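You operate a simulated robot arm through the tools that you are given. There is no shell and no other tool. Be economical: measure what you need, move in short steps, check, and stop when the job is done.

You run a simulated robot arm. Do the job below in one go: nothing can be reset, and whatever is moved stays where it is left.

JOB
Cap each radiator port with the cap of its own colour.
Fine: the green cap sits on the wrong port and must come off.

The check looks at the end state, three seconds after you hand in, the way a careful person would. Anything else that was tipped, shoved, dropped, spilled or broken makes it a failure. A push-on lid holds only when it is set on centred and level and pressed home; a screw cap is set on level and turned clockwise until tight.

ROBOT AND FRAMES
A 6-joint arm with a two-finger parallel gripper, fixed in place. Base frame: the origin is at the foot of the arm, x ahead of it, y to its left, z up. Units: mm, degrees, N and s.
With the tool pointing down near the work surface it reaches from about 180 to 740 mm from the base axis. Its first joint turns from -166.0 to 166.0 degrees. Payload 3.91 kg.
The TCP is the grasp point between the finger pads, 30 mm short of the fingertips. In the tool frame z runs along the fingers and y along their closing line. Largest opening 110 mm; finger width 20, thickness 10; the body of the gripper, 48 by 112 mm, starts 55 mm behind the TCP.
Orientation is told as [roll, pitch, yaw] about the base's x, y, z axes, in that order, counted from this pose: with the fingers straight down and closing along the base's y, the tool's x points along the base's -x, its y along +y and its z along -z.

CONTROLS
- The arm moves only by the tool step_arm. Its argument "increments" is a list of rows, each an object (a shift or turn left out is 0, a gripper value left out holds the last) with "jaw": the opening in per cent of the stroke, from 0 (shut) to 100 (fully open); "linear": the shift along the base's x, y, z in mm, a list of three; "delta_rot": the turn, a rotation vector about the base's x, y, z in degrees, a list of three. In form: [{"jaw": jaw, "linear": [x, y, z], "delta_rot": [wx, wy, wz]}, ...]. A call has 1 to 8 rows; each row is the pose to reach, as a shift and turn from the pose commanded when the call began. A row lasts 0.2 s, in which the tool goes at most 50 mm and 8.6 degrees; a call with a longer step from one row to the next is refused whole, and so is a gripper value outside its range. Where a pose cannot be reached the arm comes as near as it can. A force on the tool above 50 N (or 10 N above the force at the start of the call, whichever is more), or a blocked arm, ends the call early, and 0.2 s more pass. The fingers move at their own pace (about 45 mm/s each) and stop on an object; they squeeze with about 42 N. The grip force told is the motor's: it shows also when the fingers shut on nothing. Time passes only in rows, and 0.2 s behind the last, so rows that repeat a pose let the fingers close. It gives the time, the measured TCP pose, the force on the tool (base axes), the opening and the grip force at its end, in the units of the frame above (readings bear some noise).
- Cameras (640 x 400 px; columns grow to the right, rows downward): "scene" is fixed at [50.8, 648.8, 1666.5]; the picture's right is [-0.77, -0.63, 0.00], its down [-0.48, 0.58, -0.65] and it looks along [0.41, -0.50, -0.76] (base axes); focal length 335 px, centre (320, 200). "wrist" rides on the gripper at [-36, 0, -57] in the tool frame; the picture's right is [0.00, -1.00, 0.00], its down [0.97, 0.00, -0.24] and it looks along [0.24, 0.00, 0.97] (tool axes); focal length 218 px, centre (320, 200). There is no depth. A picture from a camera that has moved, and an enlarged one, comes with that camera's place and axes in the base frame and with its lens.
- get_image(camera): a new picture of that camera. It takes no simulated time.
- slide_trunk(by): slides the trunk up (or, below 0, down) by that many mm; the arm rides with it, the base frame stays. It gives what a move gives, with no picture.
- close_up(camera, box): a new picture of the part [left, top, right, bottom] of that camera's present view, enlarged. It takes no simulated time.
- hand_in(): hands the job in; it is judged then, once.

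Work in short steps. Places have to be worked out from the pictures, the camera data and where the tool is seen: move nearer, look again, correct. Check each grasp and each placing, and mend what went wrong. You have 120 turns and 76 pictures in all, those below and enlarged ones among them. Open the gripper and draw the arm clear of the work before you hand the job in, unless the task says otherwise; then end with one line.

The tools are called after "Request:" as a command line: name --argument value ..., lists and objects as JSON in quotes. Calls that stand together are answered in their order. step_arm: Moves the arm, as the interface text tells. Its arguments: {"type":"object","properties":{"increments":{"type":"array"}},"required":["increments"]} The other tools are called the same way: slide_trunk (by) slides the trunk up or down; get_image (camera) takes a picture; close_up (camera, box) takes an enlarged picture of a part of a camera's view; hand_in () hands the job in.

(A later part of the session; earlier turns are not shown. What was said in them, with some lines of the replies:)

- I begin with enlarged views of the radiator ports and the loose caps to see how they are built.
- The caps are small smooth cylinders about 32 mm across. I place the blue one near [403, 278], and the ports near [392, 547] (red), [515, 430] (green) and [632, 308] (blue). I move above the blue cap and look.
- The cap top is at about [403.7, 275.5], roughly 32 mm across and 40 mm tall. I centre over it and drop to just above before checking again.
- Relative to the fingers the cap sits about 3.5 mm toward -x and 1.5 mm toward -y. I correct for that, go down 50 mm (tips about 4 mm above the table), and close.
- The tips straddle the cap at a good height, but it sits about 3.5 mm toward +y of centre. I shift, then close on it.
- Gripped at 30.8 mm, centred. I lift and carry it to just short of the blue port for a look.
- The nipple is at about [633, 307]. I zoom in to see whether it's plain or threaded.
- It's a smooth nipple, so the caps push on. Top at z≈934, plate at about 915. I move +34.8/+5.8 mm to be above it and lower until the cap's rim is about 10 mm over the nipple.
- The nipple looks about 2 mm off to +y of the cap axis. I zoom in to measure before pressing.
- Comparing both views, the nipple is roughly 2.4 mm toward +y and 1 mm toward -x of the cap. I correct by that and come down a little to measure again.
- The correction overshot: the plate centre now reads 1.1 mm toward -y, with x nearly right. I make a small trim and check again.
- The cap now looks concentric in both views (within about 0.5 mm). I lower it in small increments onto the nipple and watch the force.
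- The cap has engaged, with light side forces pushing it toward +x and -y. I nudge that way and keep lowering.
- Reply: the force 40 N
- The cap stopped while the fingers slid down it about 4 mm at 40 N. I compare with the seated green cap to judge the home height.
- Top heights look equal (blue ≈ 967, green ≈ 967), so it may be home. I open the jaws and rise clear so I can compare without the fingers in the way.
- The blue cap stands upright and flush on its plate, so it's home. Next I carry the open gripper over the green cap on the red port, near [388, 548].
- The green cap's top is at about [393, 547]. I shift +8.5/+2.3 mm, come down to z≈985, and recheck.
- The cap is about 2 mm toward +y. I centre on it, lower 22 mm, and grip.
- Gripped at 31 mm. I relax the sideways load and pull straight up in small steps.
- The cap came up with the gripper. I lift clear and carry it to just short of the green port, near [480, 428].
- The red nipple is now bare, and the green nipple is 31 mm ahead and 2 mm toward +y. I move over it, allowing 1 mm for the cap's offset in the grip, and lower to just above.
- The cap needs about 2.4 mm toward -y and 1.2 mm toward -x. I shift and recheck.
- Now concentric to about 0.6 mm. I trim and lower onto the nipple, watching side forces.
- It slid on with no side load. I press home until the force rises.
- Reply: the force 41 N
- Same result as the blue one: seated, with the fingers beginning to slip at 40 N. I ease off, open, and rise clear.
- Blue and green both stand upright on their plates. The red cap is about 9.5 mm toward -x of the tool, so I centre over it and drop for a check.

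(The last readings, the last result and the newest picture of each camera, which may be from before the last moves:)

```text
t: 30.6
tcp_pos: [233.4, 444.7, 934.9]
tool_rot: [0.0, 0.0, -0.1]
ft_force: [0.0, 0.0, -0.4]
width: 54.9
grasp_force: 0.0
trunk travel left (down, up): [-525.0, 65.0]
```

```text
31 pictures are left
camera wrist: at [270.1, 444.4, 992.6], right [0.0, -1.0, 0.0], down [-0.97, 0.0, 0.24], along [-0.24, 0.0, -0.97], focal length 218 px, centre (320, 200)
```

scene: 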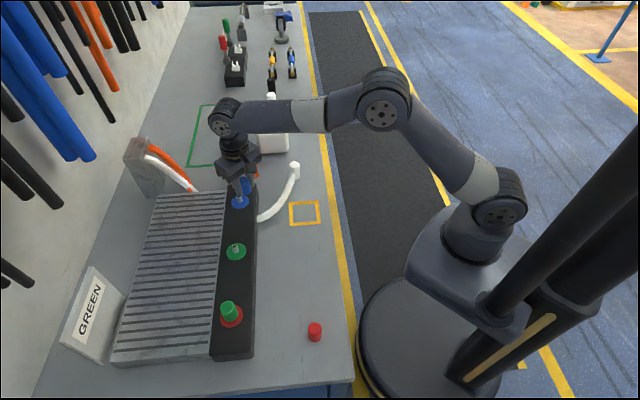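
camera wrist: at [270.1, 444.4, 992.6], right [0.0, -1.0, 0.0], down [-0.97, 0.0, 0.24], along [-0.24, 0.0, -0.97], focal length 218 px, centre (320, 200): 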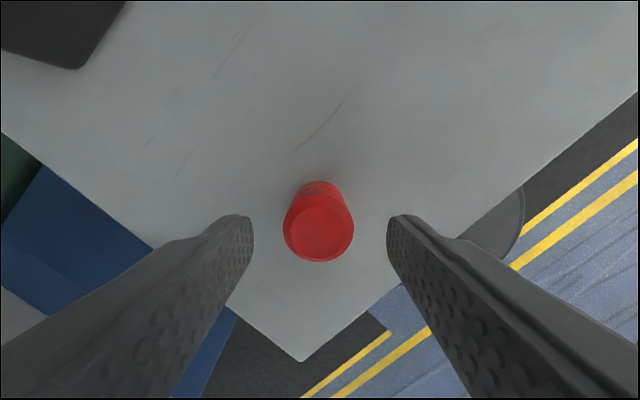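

Well centred. I lower 40.5 mm (TCP ≈ 894), settle, and grip.

Request:
step_arm --increments '[{"linear": [-1, 0.5, -15]}, {"linear": [-1, 0.5, -30]}, {"linear": [-1, 0.5, -40.5]}, {"linear": [-1, 0.5, -40.5]}, {"linear": [-1, 0.5, -40.5], "jaw": 10}, {"linear": [-1, 0.5, -40.5], "jaw": 10}, {"linear": [-1, 0.5, -40.5], "jaw": 10}, {"linear": [-1, 0.5, -40.5], "jaw": 10}]'

Request:
get_image --camera "wrist"

```text
t: 32.4
tcp_pos: [232.1, 445.1, 894.6]
tool_rot: [0.0, 0.1, 0.0]
ft_force: [0.1, -0.3, 0.4]
width: 30.8
grasp_force: 42.6
trunk travel left (down, up): [-525.0, 65.0]
```

```text
30 pictures are left
camera wrist: at [268.6, 445.8, 952.6], right [0.0, -1.0, 0.0], down [-0.97, 0.0, 0.24], along [-0.24, 0.0, -0.97], focal length 218 px, centre (320, 200)
```

wrist: 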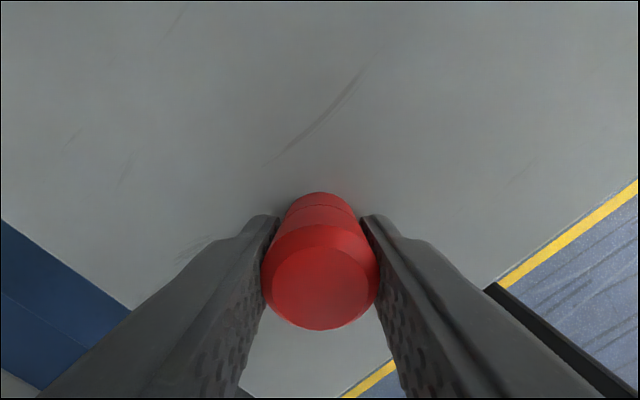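

Gripped well. I lift and carry it to just short of the red port.

Request:
step_arm --increments '[{"linear": [0, 0, 45]}, {"linear": [0, 0, 90]}, {"linear": [15, 12, 128]}, {"linear": [50, 40, 128]}, {"linear": [90, 70, 128]}, {"linear": [128, 101, 128]}, {"linear": [128, 101, 128]}, {"linear": [128, 101, 128]}]'

Request:
get_image --camera "wrist"

```text
t: 34.2
tcp_pos: [358.6, 551.7, 1016.0]
tool_rot: [0.0, 0.0, -0.1]
ft_force: [1.0, -0.9, -1.1]
width: 30.8
grasp_force: 42.6
trunk travel left (down, up): [-525.0, 65.0]
```

```text
29 pictures are left
camera wrist: at [394.1, 550.4, 1074.7], right [0.0, -1.0, 0.0], down [-0.97, 0.0, 0.24], along [-0.24, 0.0, -0.97], focal length 218 px, centre (320, 200)
```

wrist: 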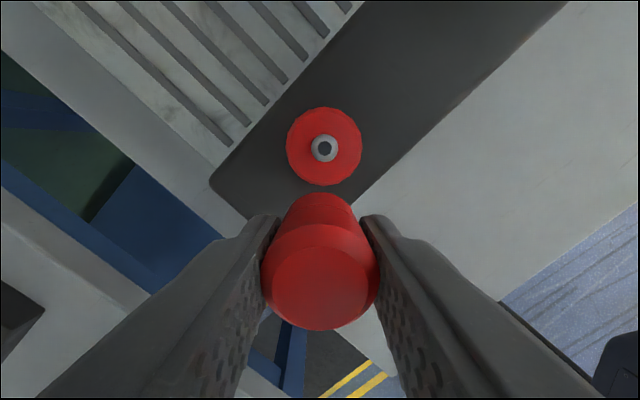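

The nipple is 34.5 mm ahead and 2.7 mm toward -y. I move over it and lower to just above.

Request:
step_arm --increments '[{"linear": [17, -1.3, 0]}, {"linear": [34.5, -2.7, 0]}, {"linear": [34.5, -2.7, -20]}, {"linear": [34.5, -2.7, -38]}, {"linear": [34.5, -2.7, -38]}, {"linear": [34.5, -2.7, -38]}]'

Request:
close_up --camera "wrist" --box '[256, 155, 384, 235]'

Request:
close_up --camera "scene" --box '[208, 295, 256, 325]'

```text
t: 35.6
tcp_pos: [396.9, 545.0, 982.7]
tool_rot: [0.0, 0.1, 0.0]
ft_force: [0.1, 0.7, -1.2]
width: 30.6
grasp_force: 42.0
trunk travel left (down, up): [-525.0, 65.0]
```

```text
5.00 times, centred on (320, 195) of wrist
camera zoom: at [432.3, 544.4, 1040.8], right [0.0, -1.0, 0.0], down [-0.97, 0.0, 0.24], along [-0.24, 0.0, -0.97], focal length 1091 px, centre (320, 225)
```

zoom: 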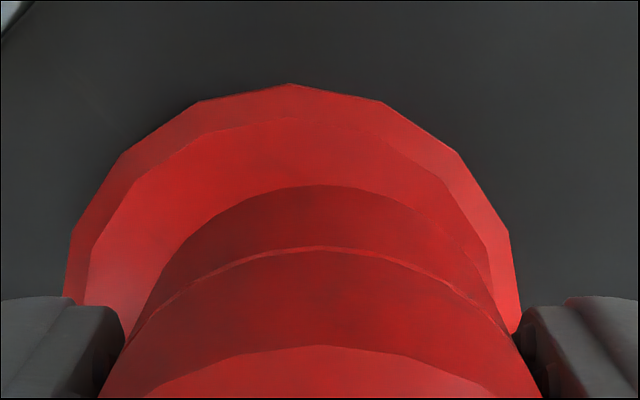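

```text
13.33 times, centred on (232, 310) of scene
camera zoom: at [50.8, 648.8, 1666.5], right [-0.77, -0.63, 0.0], down [-0.48, 0.58, -0.65], along [0.41, -0.5, -0.76], focal length 4468 px, centre (1493, -1267)
```

zoom: 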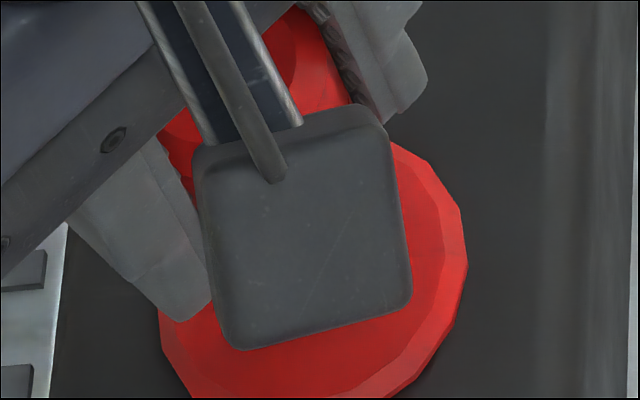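

The plate centre is 3 mm toward +y and 3 mm toward -x of the cap. I correct and recheck.

Request:
step_arm --increments '[{"linear": [-3, 3, 0]}, {"linear": [-3, 3, -4]}, {"linear": [-3, 3, -4]}, {"linear": [-3, 3, -4]}]'

Request:
close_up --camera "wrist" --box '[256, 155, 384, 235]'

```text
t: 36.6
tcp_pos: [391.1, 547.4, 980.2]
tool_rot: [0.1, 0.1, 0.1]
ft_force: [0.6, -0.3, -0.1]
width: 30.8
grasp_force: 42.5
trunk travel left (down, up): [-525.0, 65.0]
```

```text
5.00 times, centred on (320, 195) of wrist
camera zoom: at [428.4, 547.6, 1038.5], right [0.0, -1.0, 0.0], down [-0.97, 0.0, 0.24], along [-0.24, 0.0, -0.97], focal length 1091 px, centre (320, 225)
```

zoom: 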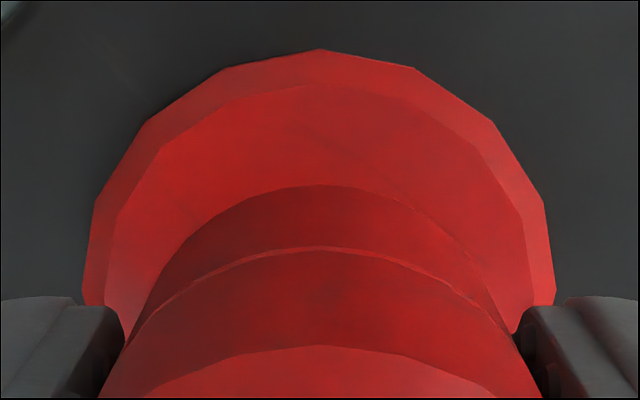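

Now concentric in both directions. I lower it on while watching the side forces.

Request:
step_arm --increments '[{"linear": [0, 0, -4]}, {"linear": [0, 0, -8]}, {"linear": [0, 0, -11]}, {"linear": [0, 0, -14]}, {"linear": [0, 0, -16]}, {"linear": [0, 0, -16]}]'

Request:
close_up --camera "wrist" --box '[256, 155, 384, 235]'

```text
t: 38.0
tcp_pos: [391.4, 548.2, 963.4]
tool_rot: [-0.1, 0.0, 0.1]
ft_force: [0.5, -0.4, -0.8]
width: 30.6
grasp_force: 42.2
trunk travel left (down, up): [-525.0, 65.0]
```

```text
5.00 times, centred on (320, 195) of wrist
camera zoom: at [427.8, 547.9, 1021.6], right [0.0, -1.0, 0.0], down [-0.97, 0.0, 0.24], along [-0.24, 0.0, -0.97], focal length 1091 px, centre (320, 225)
```

zoom: 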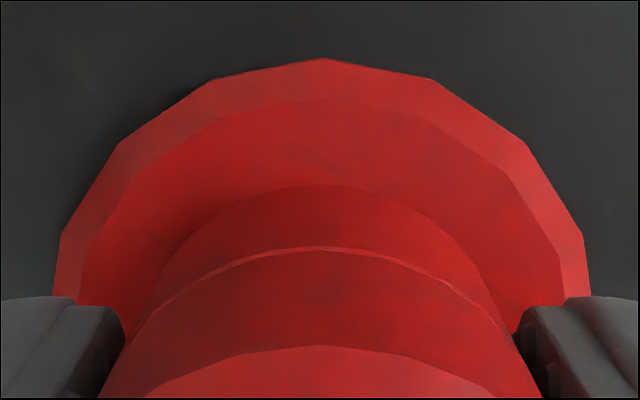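

On, with no side force. I press home.

Request:
step_arm --increments '[{"linear": [0, 0, -2]}, {"linear": [0, 0, -4]}, {"linear": [0, 0, -6]}, {"linear": [0, 0, -8]}, {"linear": [0, 0, -10]}, {"linear": [0, 0, -10]}]'

```text
t: 39.4
tcp_pos: [390.6, 548.7, 959.9]
tool_rot: [0.6, -0.3, 0.0]
ft_force: [3.8, 2.1, 40.8]
width: 30.8
grasp_force: 41.9
trunk travel left (down, up): [-525.0, 65.0]
```

The press force reached 41 N, the same signature as the other two. I ease off, open, and draw the arm clear.

Request:
step_arm --increments '[{"linear": [0, 0, 6]}, {"linear": [0, 0, 6], "jaw": 50}, {"linear": [0, 0, 6], "jaw": 50}, {"linear": [0, 0, 6], "jaw": 50}, {"linear": [0, 0, 30]}, {"linear": [0, 0, 70]}, {"linear": [0, -40, 90]}, {"linear": [0, -85, 100]}]'

Request:
step_arm --increments '[{"linear": [-20, -40, 0]}, {"linear": [-40, -80, 0]}, {"linear": [-60, -120, 10]}, {"linear": [-80, -160, 20]}, {"linear": [-80, -200, 30]}, {"linear": [-80, -240, 40]}, {"linear": [-80, -240, 40]}]'

Request:
get_image --camera "scene"

Request:
close_up --camera "scene" --box '[185, 240, 281, 340]'

Request:
close_up --camera "scene" --box '[195, 180, 285, 265]'

```text
t: 41.2
tcp_pos: [386.7, 462.4, 1052.8]
tool_rot: [0.1, -0.1, -0.1]
ft_force: [-0.2, 0.4, 0.4]
width: 54.9
grasp_force: 0.1
trunk travel left (down, up): [-525.0, 65.0]
```

```text
t: 42.8
tcp_pos: [312.3, 223.5, 1094.5]
tool_rot: [-0.1, 0.0, -0.1]
ft_force: [0.1, -0.5, 0.6]
width: 54.9
grasp_force: 0.1
trunk travel left (down, up): [-525.0, 65.0]
```

```text
24 pictures are left
```

scene: 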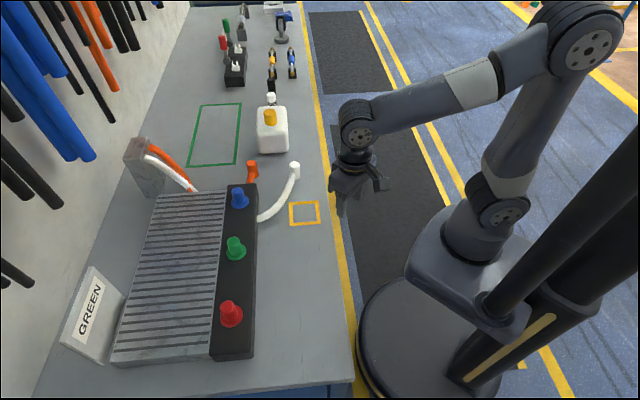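

```text
4.00 times, centred on (233, 290) of scene
camera zoom: at [50.8, 648.8, 1666.5], right [-0.77, -0.63, 0.0], down [-0.48, 0.58, -0.65], along [0.41, -0.5, -0.76], focal length 1340 px, centre (668, -160)
```

zoom: 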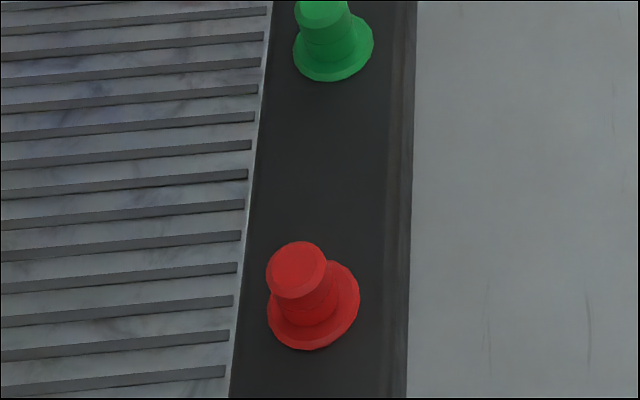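

```text
4.71 times, centred on (240, 222) of scene
camera zoom: at [50.8, 648.8, 1666.5], right [-0.77, -0.63, 0.0], down [-0.48, 0.58, -0.65], along [0.41, -0.5, -0.76], focal length 1577 px, centre (696, 94)
```

zoom: 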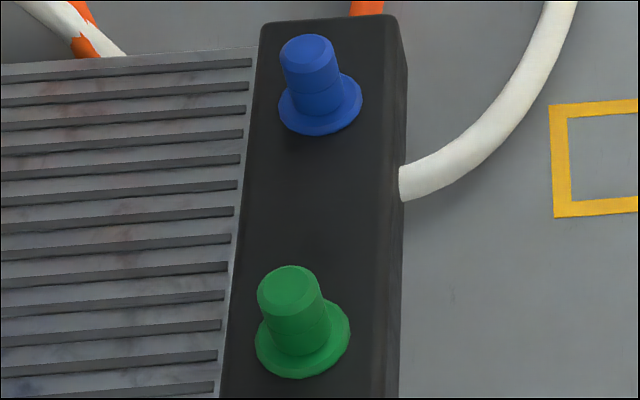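

All three look upright and seated. I compare the red cap against the original green seating in the identical crop.

Request:
close_up --camera "scene" --box '[208, 295, 256, 325]'

```text
13.33 times, centred on (232, 310) of scene
camera zoom: at [50.8, 648.8, 1666.5], right [-0.77, -0.63, 0.0], down [-0.48, 0.58, -0.65], along [0.41, -0.5, -0.76], focal length 4468 px, centre (1493, -1267)
```

zoom: 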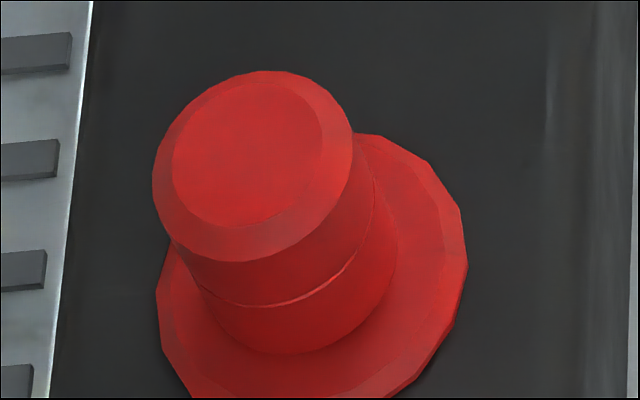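

The red cap sits a hair higher (maybe 1–2 mm) than the green one did there. The grip slipping at 40 N limited the press, so I go back with closed fingers and push on its top.

Request:
step_arm --increments '[{"jaw": 0, "linear": [10, 42, 0]}, {"linear": [20, 86, 0]}, {"linear": [30, 130, 0]}, {"linear": [40, 174, 0]}, {"linear": [52, 218, 0]}, {"linear": [64, 262, 0]}, {"linear": [74, 300, -10]}, {"linear": [79, 325, -30]}]'

Request:
step_arm --increments '[{"linear": [0, 0, -20]}, {"linear": [0, 0, -45]}, {"linear": [0, 0, -45]}, {"linear": [0, 0, -45]}]'

Request:
get_image --camera "wrist"

```text
t: 44.6
tcp_pos: [390.0, 550.6, 1064.3]
tool_rot: [-0.1, 0.0, 0.1]
ft_force: [0.0, 0.9, 0.3]
width: 0.0
grasp_force: 37.9
trunk travel left (down, up): [-525.0, 65.0]
```

```text
t: 45.6
tcp_pos: [390.8, 547.7, 1020.2]
tool_rot: [0.0, -0.1, 0.0]
ft_force: [0.5, 0.3, 0.0]
width: 0.0
grasp_force: 37.5
trunk travel left (down, up): [-525.0, 65.0]
```

```text
20 pictures are left
camera wrist: at [427.5, 548.1, 1078.2], right [0.0, -1.0, 0.0], down [-0.97, 0.0, 0.24], along [-0.24, 0.0, -0.97], focal length 218 px, centre (320, 200)
```

wrist: 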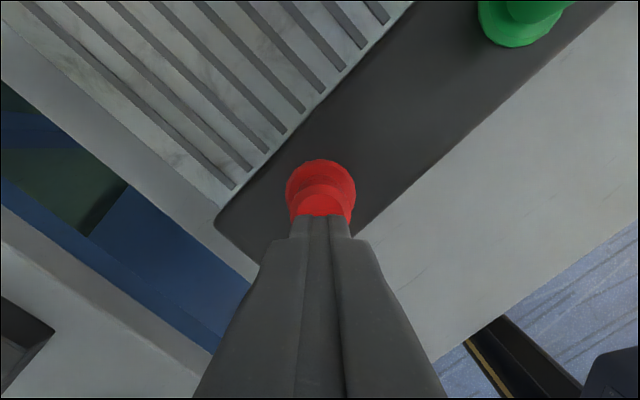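

The fingertips are above the cap centre. I press down gently until the force builds.

Request:
step_arm --increments '[{"linear": [0, 0, -12]}, {"linear": [0, 0, -20]}, {"linear": [0, 0, -23]}, {"linear": [0, 0, -25]}, {"linear": [0, 0, -27]}, {"linear": [0, 0, -29]}, {"linear": [0, 0, -31]}, {"linear": [0, 0, -31]}]'

```text
t: 46.7
tcp_pos: [391.9, 549.9, 1002.9]
tool_rot: [1.0, -0.6, 0.0]
ft_force: [-3.2, -5.3, 15.3]
width: 0.0
grasp_force: 37.6
trunk travel left (down, up): [-525.0, 65.0]
stopped in row 5: the force on the tool passed its limit (the readings are from after the stop); the commanded pose is now the measured one
```

The push exceeded 50 N on the top. I back off and compare the picture.

Request:
step_arm --increments '[{"linear": [0, 0, 20]}, {"linear": [0, 0, 60]}, {"linear": [0, -40, 60]}, {"linear": [0, -85, 60]}, {"linear": [0, -130, 60]}, {"linear": [0, -170, 60]}, {"linear": [0, -170, 60]}]'

Request:
close_up --camera "scene" --box '[208, 295, 256, 325]'

```text
t: 48.3
tcp_pos: [391.7, 378.9, 1062.5]
tool_rot: [0.7, -0.5, 0.0]
ft_force: [0.0, 0.1, 0.3]
width: 0.1
grasp_force: 38.1
trunk travel left (down, up): [-525.0, 65.0]
```

```text
13.33 times, centred on (232, 310) of scene
camera zoom: at [50.8, 648.8, 1666.5], right [-0.77, -0.63, 0.0], down [-0.48, 0.58, -0.65], along [0.41, -0.5, -0.76], focal length 4468 px, centre (1493, -1267)
```

zoom: 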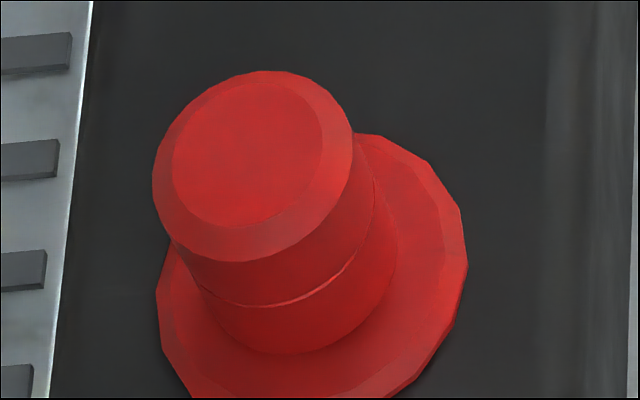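

Unchanged under more than 50 N, so it's against a stop. To be sure there's no gap under the rim, I tilt the wrist camera for a low side view.

Request:
step_arm --increments '[{"linear": [-3, 0, 0], "delta_rot": [8, 0, 0]}, {"linear": [-6, 0, 0], "delta_rot": [16, 0, 0]}, {"linear": [-9, 0, 0], "delta_rot": [24, 0, 0]}, {"linear": [-12, 0, 0], "delta_rot": [32, 0, 0]}, {"linear": [-15, 0, -10], "delta_rot": [40, 0, 0]}, {"linear": [-18, 0, -20], "delta_rot": [48, 0, 0]}, {"linear": [-20, 0, -30], "delta_rot": [56, 0, 0]}, {"linear": [-20, 0, -40], "delta_rot": [64, 0, 0]}]'

Request:
get_image --camera "wrist"

```text
t: 50.1
tcp_pos: [373.2, 378.5, 1019.5]
tool_rot: [65.0, -0.2, -0.5]
ft_force: [-0.8, 0.0, -0.5]
width: 0.0
grasp_force: 37.9
trunk travel left (down, up): [-525.0, 65.0]
```

```text
18 pictures are left
camera wrist: at [408.9, 327.0, 1044.8], right [0.0, -0.42, -0.91], down [-0.97, -0.21, 0.1], along [-0.23, 0.88, -0.41], focal length 218 px, centre (320, 200)
```

wrist: 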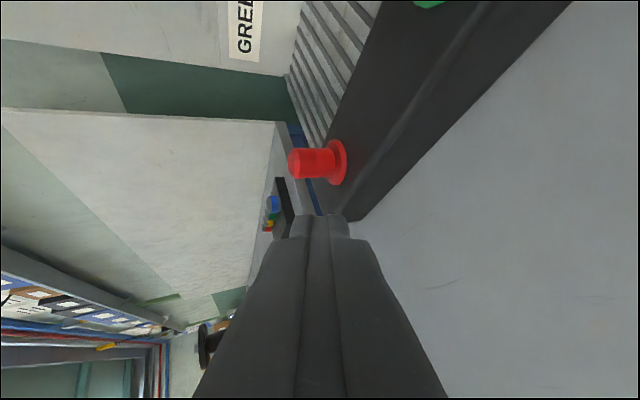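

Request:
close_up --camera "wrist" --box '[280, 135, 360, 185]'

```text
8.00 times, centred on (320, 160) of wrist
camera zoom: at [408.9, 327.0, 1044.8], right [0.0, -0.42, -0.91], down [-0.97, -0.21, 0.1], along [-0.23, 0.88, -0.41], focal length 1746 px, centre (320, 520)
```

zoom: 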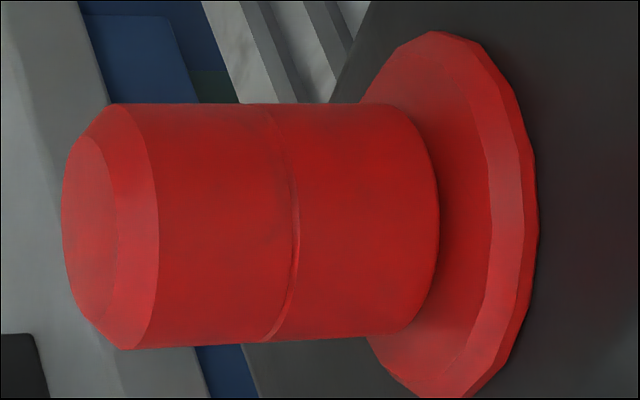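

Upright and level, but I can't rule out a small gap under the rim. I take the same side view of the green cap for comparison.

Request:
step_arm --increments '[{"linear": [30, -30, 0]}, {"linear": [60, -60, 0]}, {"linear": [90, -90, 0]}, {"linear": [120, -120, 0]}, {"linear": [120, -120, 0]}]'

Request:
close_up --camera "wrist" --box '[280, 135, 360, 185]'

```text
t: 51.3
tcp_pos: [494.3, 260.5, 1019.2]
tool_rot: [64.8, -0.3, -0.4]
ft_force: [0.2, 0.2, -0.5]
width: 0.1
grasp_force: 37.5
trunk travel left (down, up): [-525.0, 65.0]
```

```text
8.00 times, centred on (320, 160) of wrist
camera zoom: at [530.0, 207.2, 1044.4], right [0.0, -0.43, -0.9], down [-0.97, -0.21, 0.1], along [-0.23, 0.88, -0.41], focal length 1746 px, centre (320, 520)
```

zoom: 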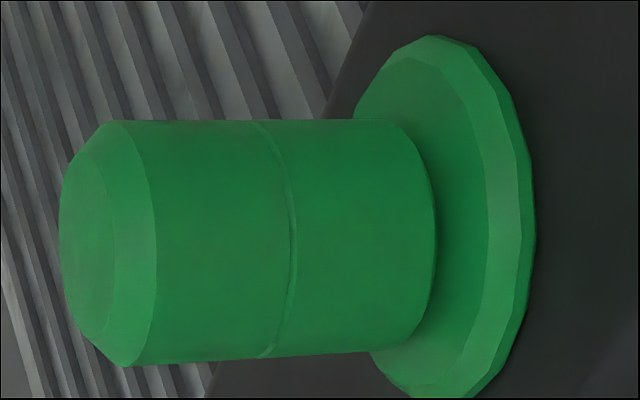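

Green and red sit at the same height, so both rest on the same stop. To tell seated from merely resting, I'll do a gentle pull test on green. First I bring the tool back to vertical.

Request:
step_arm --increments '[{"linear": [0, 0, 10], "delta_rot": [-8, 0, 0]}, {"linear": [0, 0, 20], "delta_rot": [-16, 0, 0]}, {"linear": [0, 0, 30], "delta_rot": [-24, 0, 0]}, {"linear": [0, 0, 35], "delta_rot": [-32, 0, 0]}, {"linear": [0, 0, 35], "delta_rot": [-40, 0, 0]}, {"linear": [0, 0, 35], "delta_rot": [-48, 0, 0]}, {"linear": [0, 0, 35], "delta_rot": [-56, 0, 0]}, {"linear": [0, 0, 35], "delta_rot": [-64.3, 0, 0]}]'

Request:
step_arm --increments '[{"jaw": 50, "linear": [6, 40, 0]}, {"linear": [10, 80, 0]}, {"linear": [14, 120, 0]}, {"linear": [18, 160, 0]}, {"linear": [18, 167, -25]}, {"linear": [18, 167, -25]}, {"linear": [18, 167, -25]}]'

Request:
get_image --camera "wrist"

```text
t: 53.1
tcp_pos: [492.4, 260.1, 1055.9]
tool_rot: [0.3, -0.6, 0.1]
ft_force: [0.7, 0.4, -0.3]
width: 0.0
grasp_force: 37.6
trunk travel left (down, up): [-525.0, 65.0]
```

```text
t: 54.7
tcp_pos: [509.0, 426.4, 1029.2]
tool_rot: [0.6, -0.5, 0.0]
ft_force: [0.7, -0.8, -0.6]
width: 55.2
grasp_force: 0.1
trunk travel left (down, up): [-525.0, 65.0]
```

```text
15 pictures are left
camera wrist: at [545.3, 424.7, 1087.2], right [0.0, -1.0, -0.01], down [-0.97, 0.0, 0.23], along [-0.23, 0.01, -0.97], focal length 218 px, centre (320, 200)
```

wrist: 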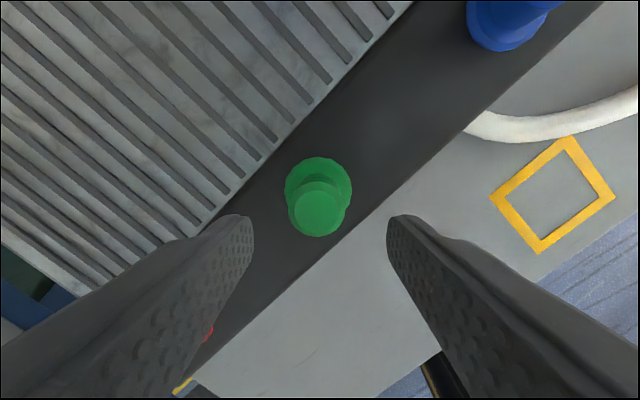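

I level the residual tilt, centre on the cap and grip it at the usual height.

Request:
step_arm --increments '[{"linear": [2, 1, -20], "delta_rot": [-0.5, 0.5, 0]}, {"linear": [2, 1, -45], "delta_rot": [-0.5, 0.5, 0]}, {"linear": [2, 1, -66], "delta_rot": [-0.5, 0.5, 0]}, {"linear": [2, 1, -66], "delta_rot": [-0.5, 0.5, 0]}, {"jaw": 10, "linear": [2, 1, -66], "delta_rot": [-0.5, 0.5, 0]}, {"jaw": 10, "linear": [2, 1, -66], "delta_rot": [-0.5, 0.5, 0]}, {"jaw": 10, "linear": [2, 1, -66], "delta_rot": [-0.5, 0.5, 0]}, {"jaw": 10, "linear": [2, 1, -66], "delta_rot": [-0.5, 0.5, 0]}]'

Request:
step_arm --increments '[{"linear": [0, 0, 0.7]}, {"linear": [0, 0, 1.5]}, {"linear": [0, 0, 1.5]}]'

```text
t: 56.5
tcp_pos: [509.7, 428.1, 962.1]
tool_rot: [0.0, 0.0, 0.0]
ft_force: [-0.4, -4.7, -0.9]
width: 30.8
grasp_force: 41.8
trunk travel left (down, up): [-525.0, 65.0]
```

```text
t: 57.3
tcp_pos: [512.0, 429.7, 964.4]
tool_rot: [0.0, -0.1, 0.0]
ft_force: [0.3, -0.4, -0.9]
width: 30.9
grasp_force: 41.7
trunk travel left (down, up): [-525.0, 65.0]
```

It lifts with no resistance, so a thread is still possible. I test by pressing lightly and turning clockwise about 48°, watching force and height.

Request:
close_up --camera "scene" --box '[212, 232, 260, 262]'

Request:
step_arm --increments '[{"linear": [0, 0, -2.5]}, {"linear": [0, 0, -2.5], "delta_rot": [0, 0, -8]}, {"linear": [0, 0, -2.5], "delta_rot": [0, 0, -16]}, {"linear": [0, 0, -2.5], "delta_rot": [0, 0, -24]}, {"linear": [0, 0, -2.5], "delta_rot": [0, 0, -32]}, {"linear": [0, 0, -2.5], "delta_rot": [0, 0, -40]}, {"linear": [0, 0, -2.5], "delta_rot": [0, 0, -48]}, {"linear": [0, 0, -2.5], "delta_rot": [0, 0, -48]}]'

Request:
close_up --camera "scene" --box '[212, 232, 260, 262]'

```text
13.33 times, centred on (236, 247) of scene
camera zoom: at [50.8, 648.8, 1666.5], right [-0.77, -0.63, 0.0], down [-0.48, 0.58, -0.65], along [0.41, -0.5, -0.76], focal length 4468 px, centre (1440, -427)
```

zoom: 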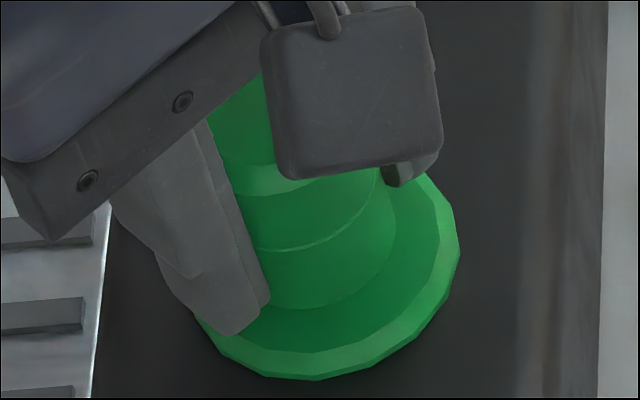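

```text
t: 59.1
tcp_pos: [510.5, 428.0, 963.6]
tool_rot: [0.0, 0.0, -48.1]
ft_force: [-0.7, -0.6, -0.4]
width: 30.6
grasp_force: 41.9
trunk travel left (down, up): [-525.0, 65.0]
```

```text
13.33 times, centred on (236, 247) of scene
camera zoom: at [50.8, 648.8, 1666.5], right [-0.77, -0.63, 0.0], down [-0.48, 0.58, -0.65], along [0.41, -0.5, -0.76], focal length 4468 px, centre (1440, -427)
```

zoom: 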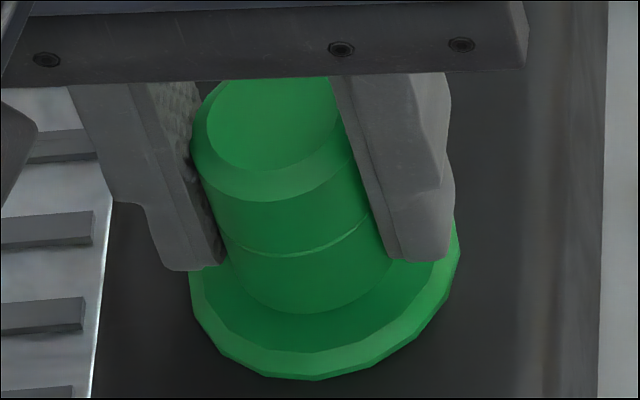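

No thread effect (no reaction, height unchanged), and the bare nipples are smooth: these are push-ons resting on a stop. I check centring from here, then press green home again.

Request:
close_up --camera "wrist" --box '[256, 155, 384, 235]'

```text
5.00 times, centred on (320, 195) of wrist
camera zoom: at [535.7, 401.5, 1021.8], right [-0.74, -0.67, 0.0], down [-0.65, 0.72, 0.24], along [-0.16, 0.18, -0.97], focal length 1091 px, centre (320, 225)
```

zoom: 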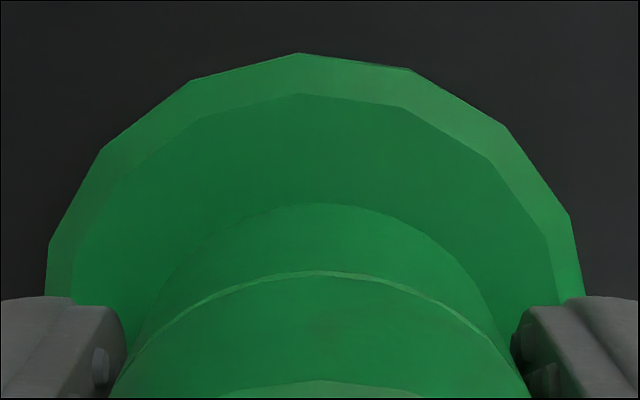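

Green sits slightly off within its clearance, so I nudge it about 0.9 mm toward +x and press home.

Request:
step_arm --increments '[{"linear": [0.9, -0.2, 0]}, {"linear": [0.9, -0.2, -3]}, {"linear": [0.9, -0.2, -5]}, {"linear": [0.9, -0.2, -7]}, {"linear": [0.9, -0.2, -9]}, {"linear": [0.9, -0.2, -9]}]'

Request:
close_up --camera "wrist" --box '[256, 155, 384, 235]'

```text
t: 60.5
tcp_pos: [512.1, 428.3, 958.7]
tool_rot: [0.6, 0.0, -48.1]
ft_force: [5.7, -0.5, 40.6]
width: 31.0
grasp_force: 41.9
trunk travel left (down, up): [-525.0, 65.0]
```

```text
5.00 times, centred on (320, 195) of wrist
camera zoom: at [536.3, 400.2, 1017.9], right [-0.74, -0.67, -0.01], down [-0.65, 0.72, 0.24], along [-0.15, 0.19, -0.97], focal length 1091 px, centre (320, 225)
```

zoom: 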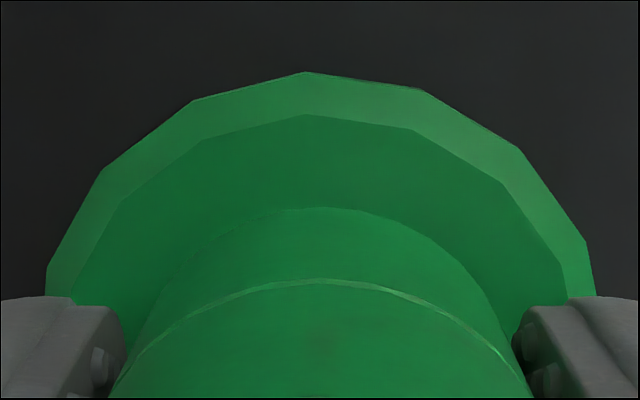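

Green is now well centred and pressed at 40 N. I release, rise, and withdraw, then check the final scene.

Request:
step_arm --increments '[{"linear": [0, 0, 6]}, {"linear": [0, 0, 6], "jaw": 50}, {"linear": [0, 0, 6], "jaw": 50}, {"linear": [0, 0, 6], "jaw": 50}, {"linear": [0, 0, 30]}, {"linear": [0, 0, 75]}, {"linear": [-30, -30, 90]}, {"linear": [-60, -60, 95]}]'

Request:
step_arm --increments '[{"linear": [-20, -35, 5], "delta_rot": [0, 0, 8]}, {"linear": [-40, -70, 10], "delta_rot": [0, 0, 16]}, {"linear": [-60, -105, 20], "delta_rot": [0, 0, 24]}, {"linear": [-80, -140, 30], "delta_rot": [0, 0, 32]}, {"linear": [-100, -170, 40], "delta_rot": [0, 0, 40]}, {"linear": [-120, -190, 50], "delta_rot": [0, 0, 48]}, {"linear": [-120, -190, 50], "delta_rot": [0, 0, 48]}]'

Request:
get_image --camera "scene"

Request:
close_up --camera "scene" --box '[160, 180, 320, 280]'

Request:
close_up --camera "scene" --box '[208, 295, 256, 325]'

```text
t: 62.3
tcp_pos: [452.9, 368.1, 1049.4]
tool_rot: [-0.1, -0.1, -48.0]
ft_force: [0.0, -0.5, 0.4]
width: 55.0
grasp_force: 0.0
trunk travel left (down, up): [-525.0, 65.0]
```

```text
t: 63.9
tcp_pos: [336.2, 175.9, 1099.1]
tool_rot: [0.0, -0.1, 0.2]
ft_force: [0.1, -0.6, 0.1]
width: 55.1
grasp_force: 0.1
trunk travel left (down, up): [-525.0, 65.0]
```

```text
10 pictures are left
```

scene: 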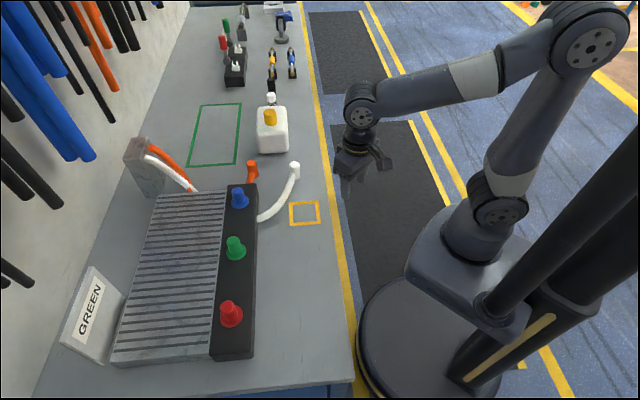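

```text
4.00 times, centred on (240, 230) of scene
camera zoom: at [50.8, 648.8, 1666.5], right [-0.77, -0.63, 0.0], down [-0.48, 0.58, -0.65], along [0.41, -0.5, -0.76], focal length 1340 px, centre (640, 80)
```

zoom: 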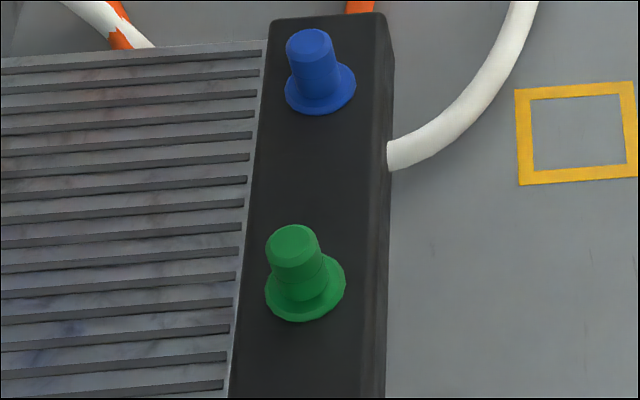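

```text
13.33 times, centred on (232, 310) of scene
camera zoom: at [50.8, 648.8, 1666.5], right [-0.77, -0.63, 0.0], down [-0.48, 0.58, -0.65], along [0.41, -0.5, -0.76], focal length 4468 px, centre (1493, -1267)
```

zoom: 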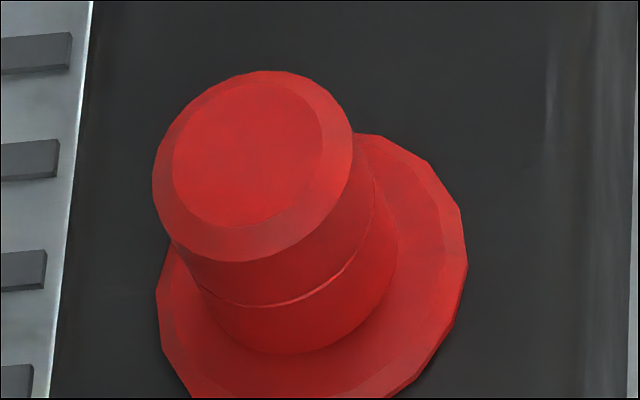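

Each cap is upright and seated on the port of its own colour. The arm is clear with the gripper open and nothing else has moved, so I hand in.

Request:
hand_in

```text
The job is handed in.
```

I handed in with the blue, green and red caps each on the port of their own colour, pressed at about 40 N to a stop and upright. In a pull test the green cap lifted without resistance; I pressed it back down to the stop, but how firmly any of the caps hold is not confirmed.
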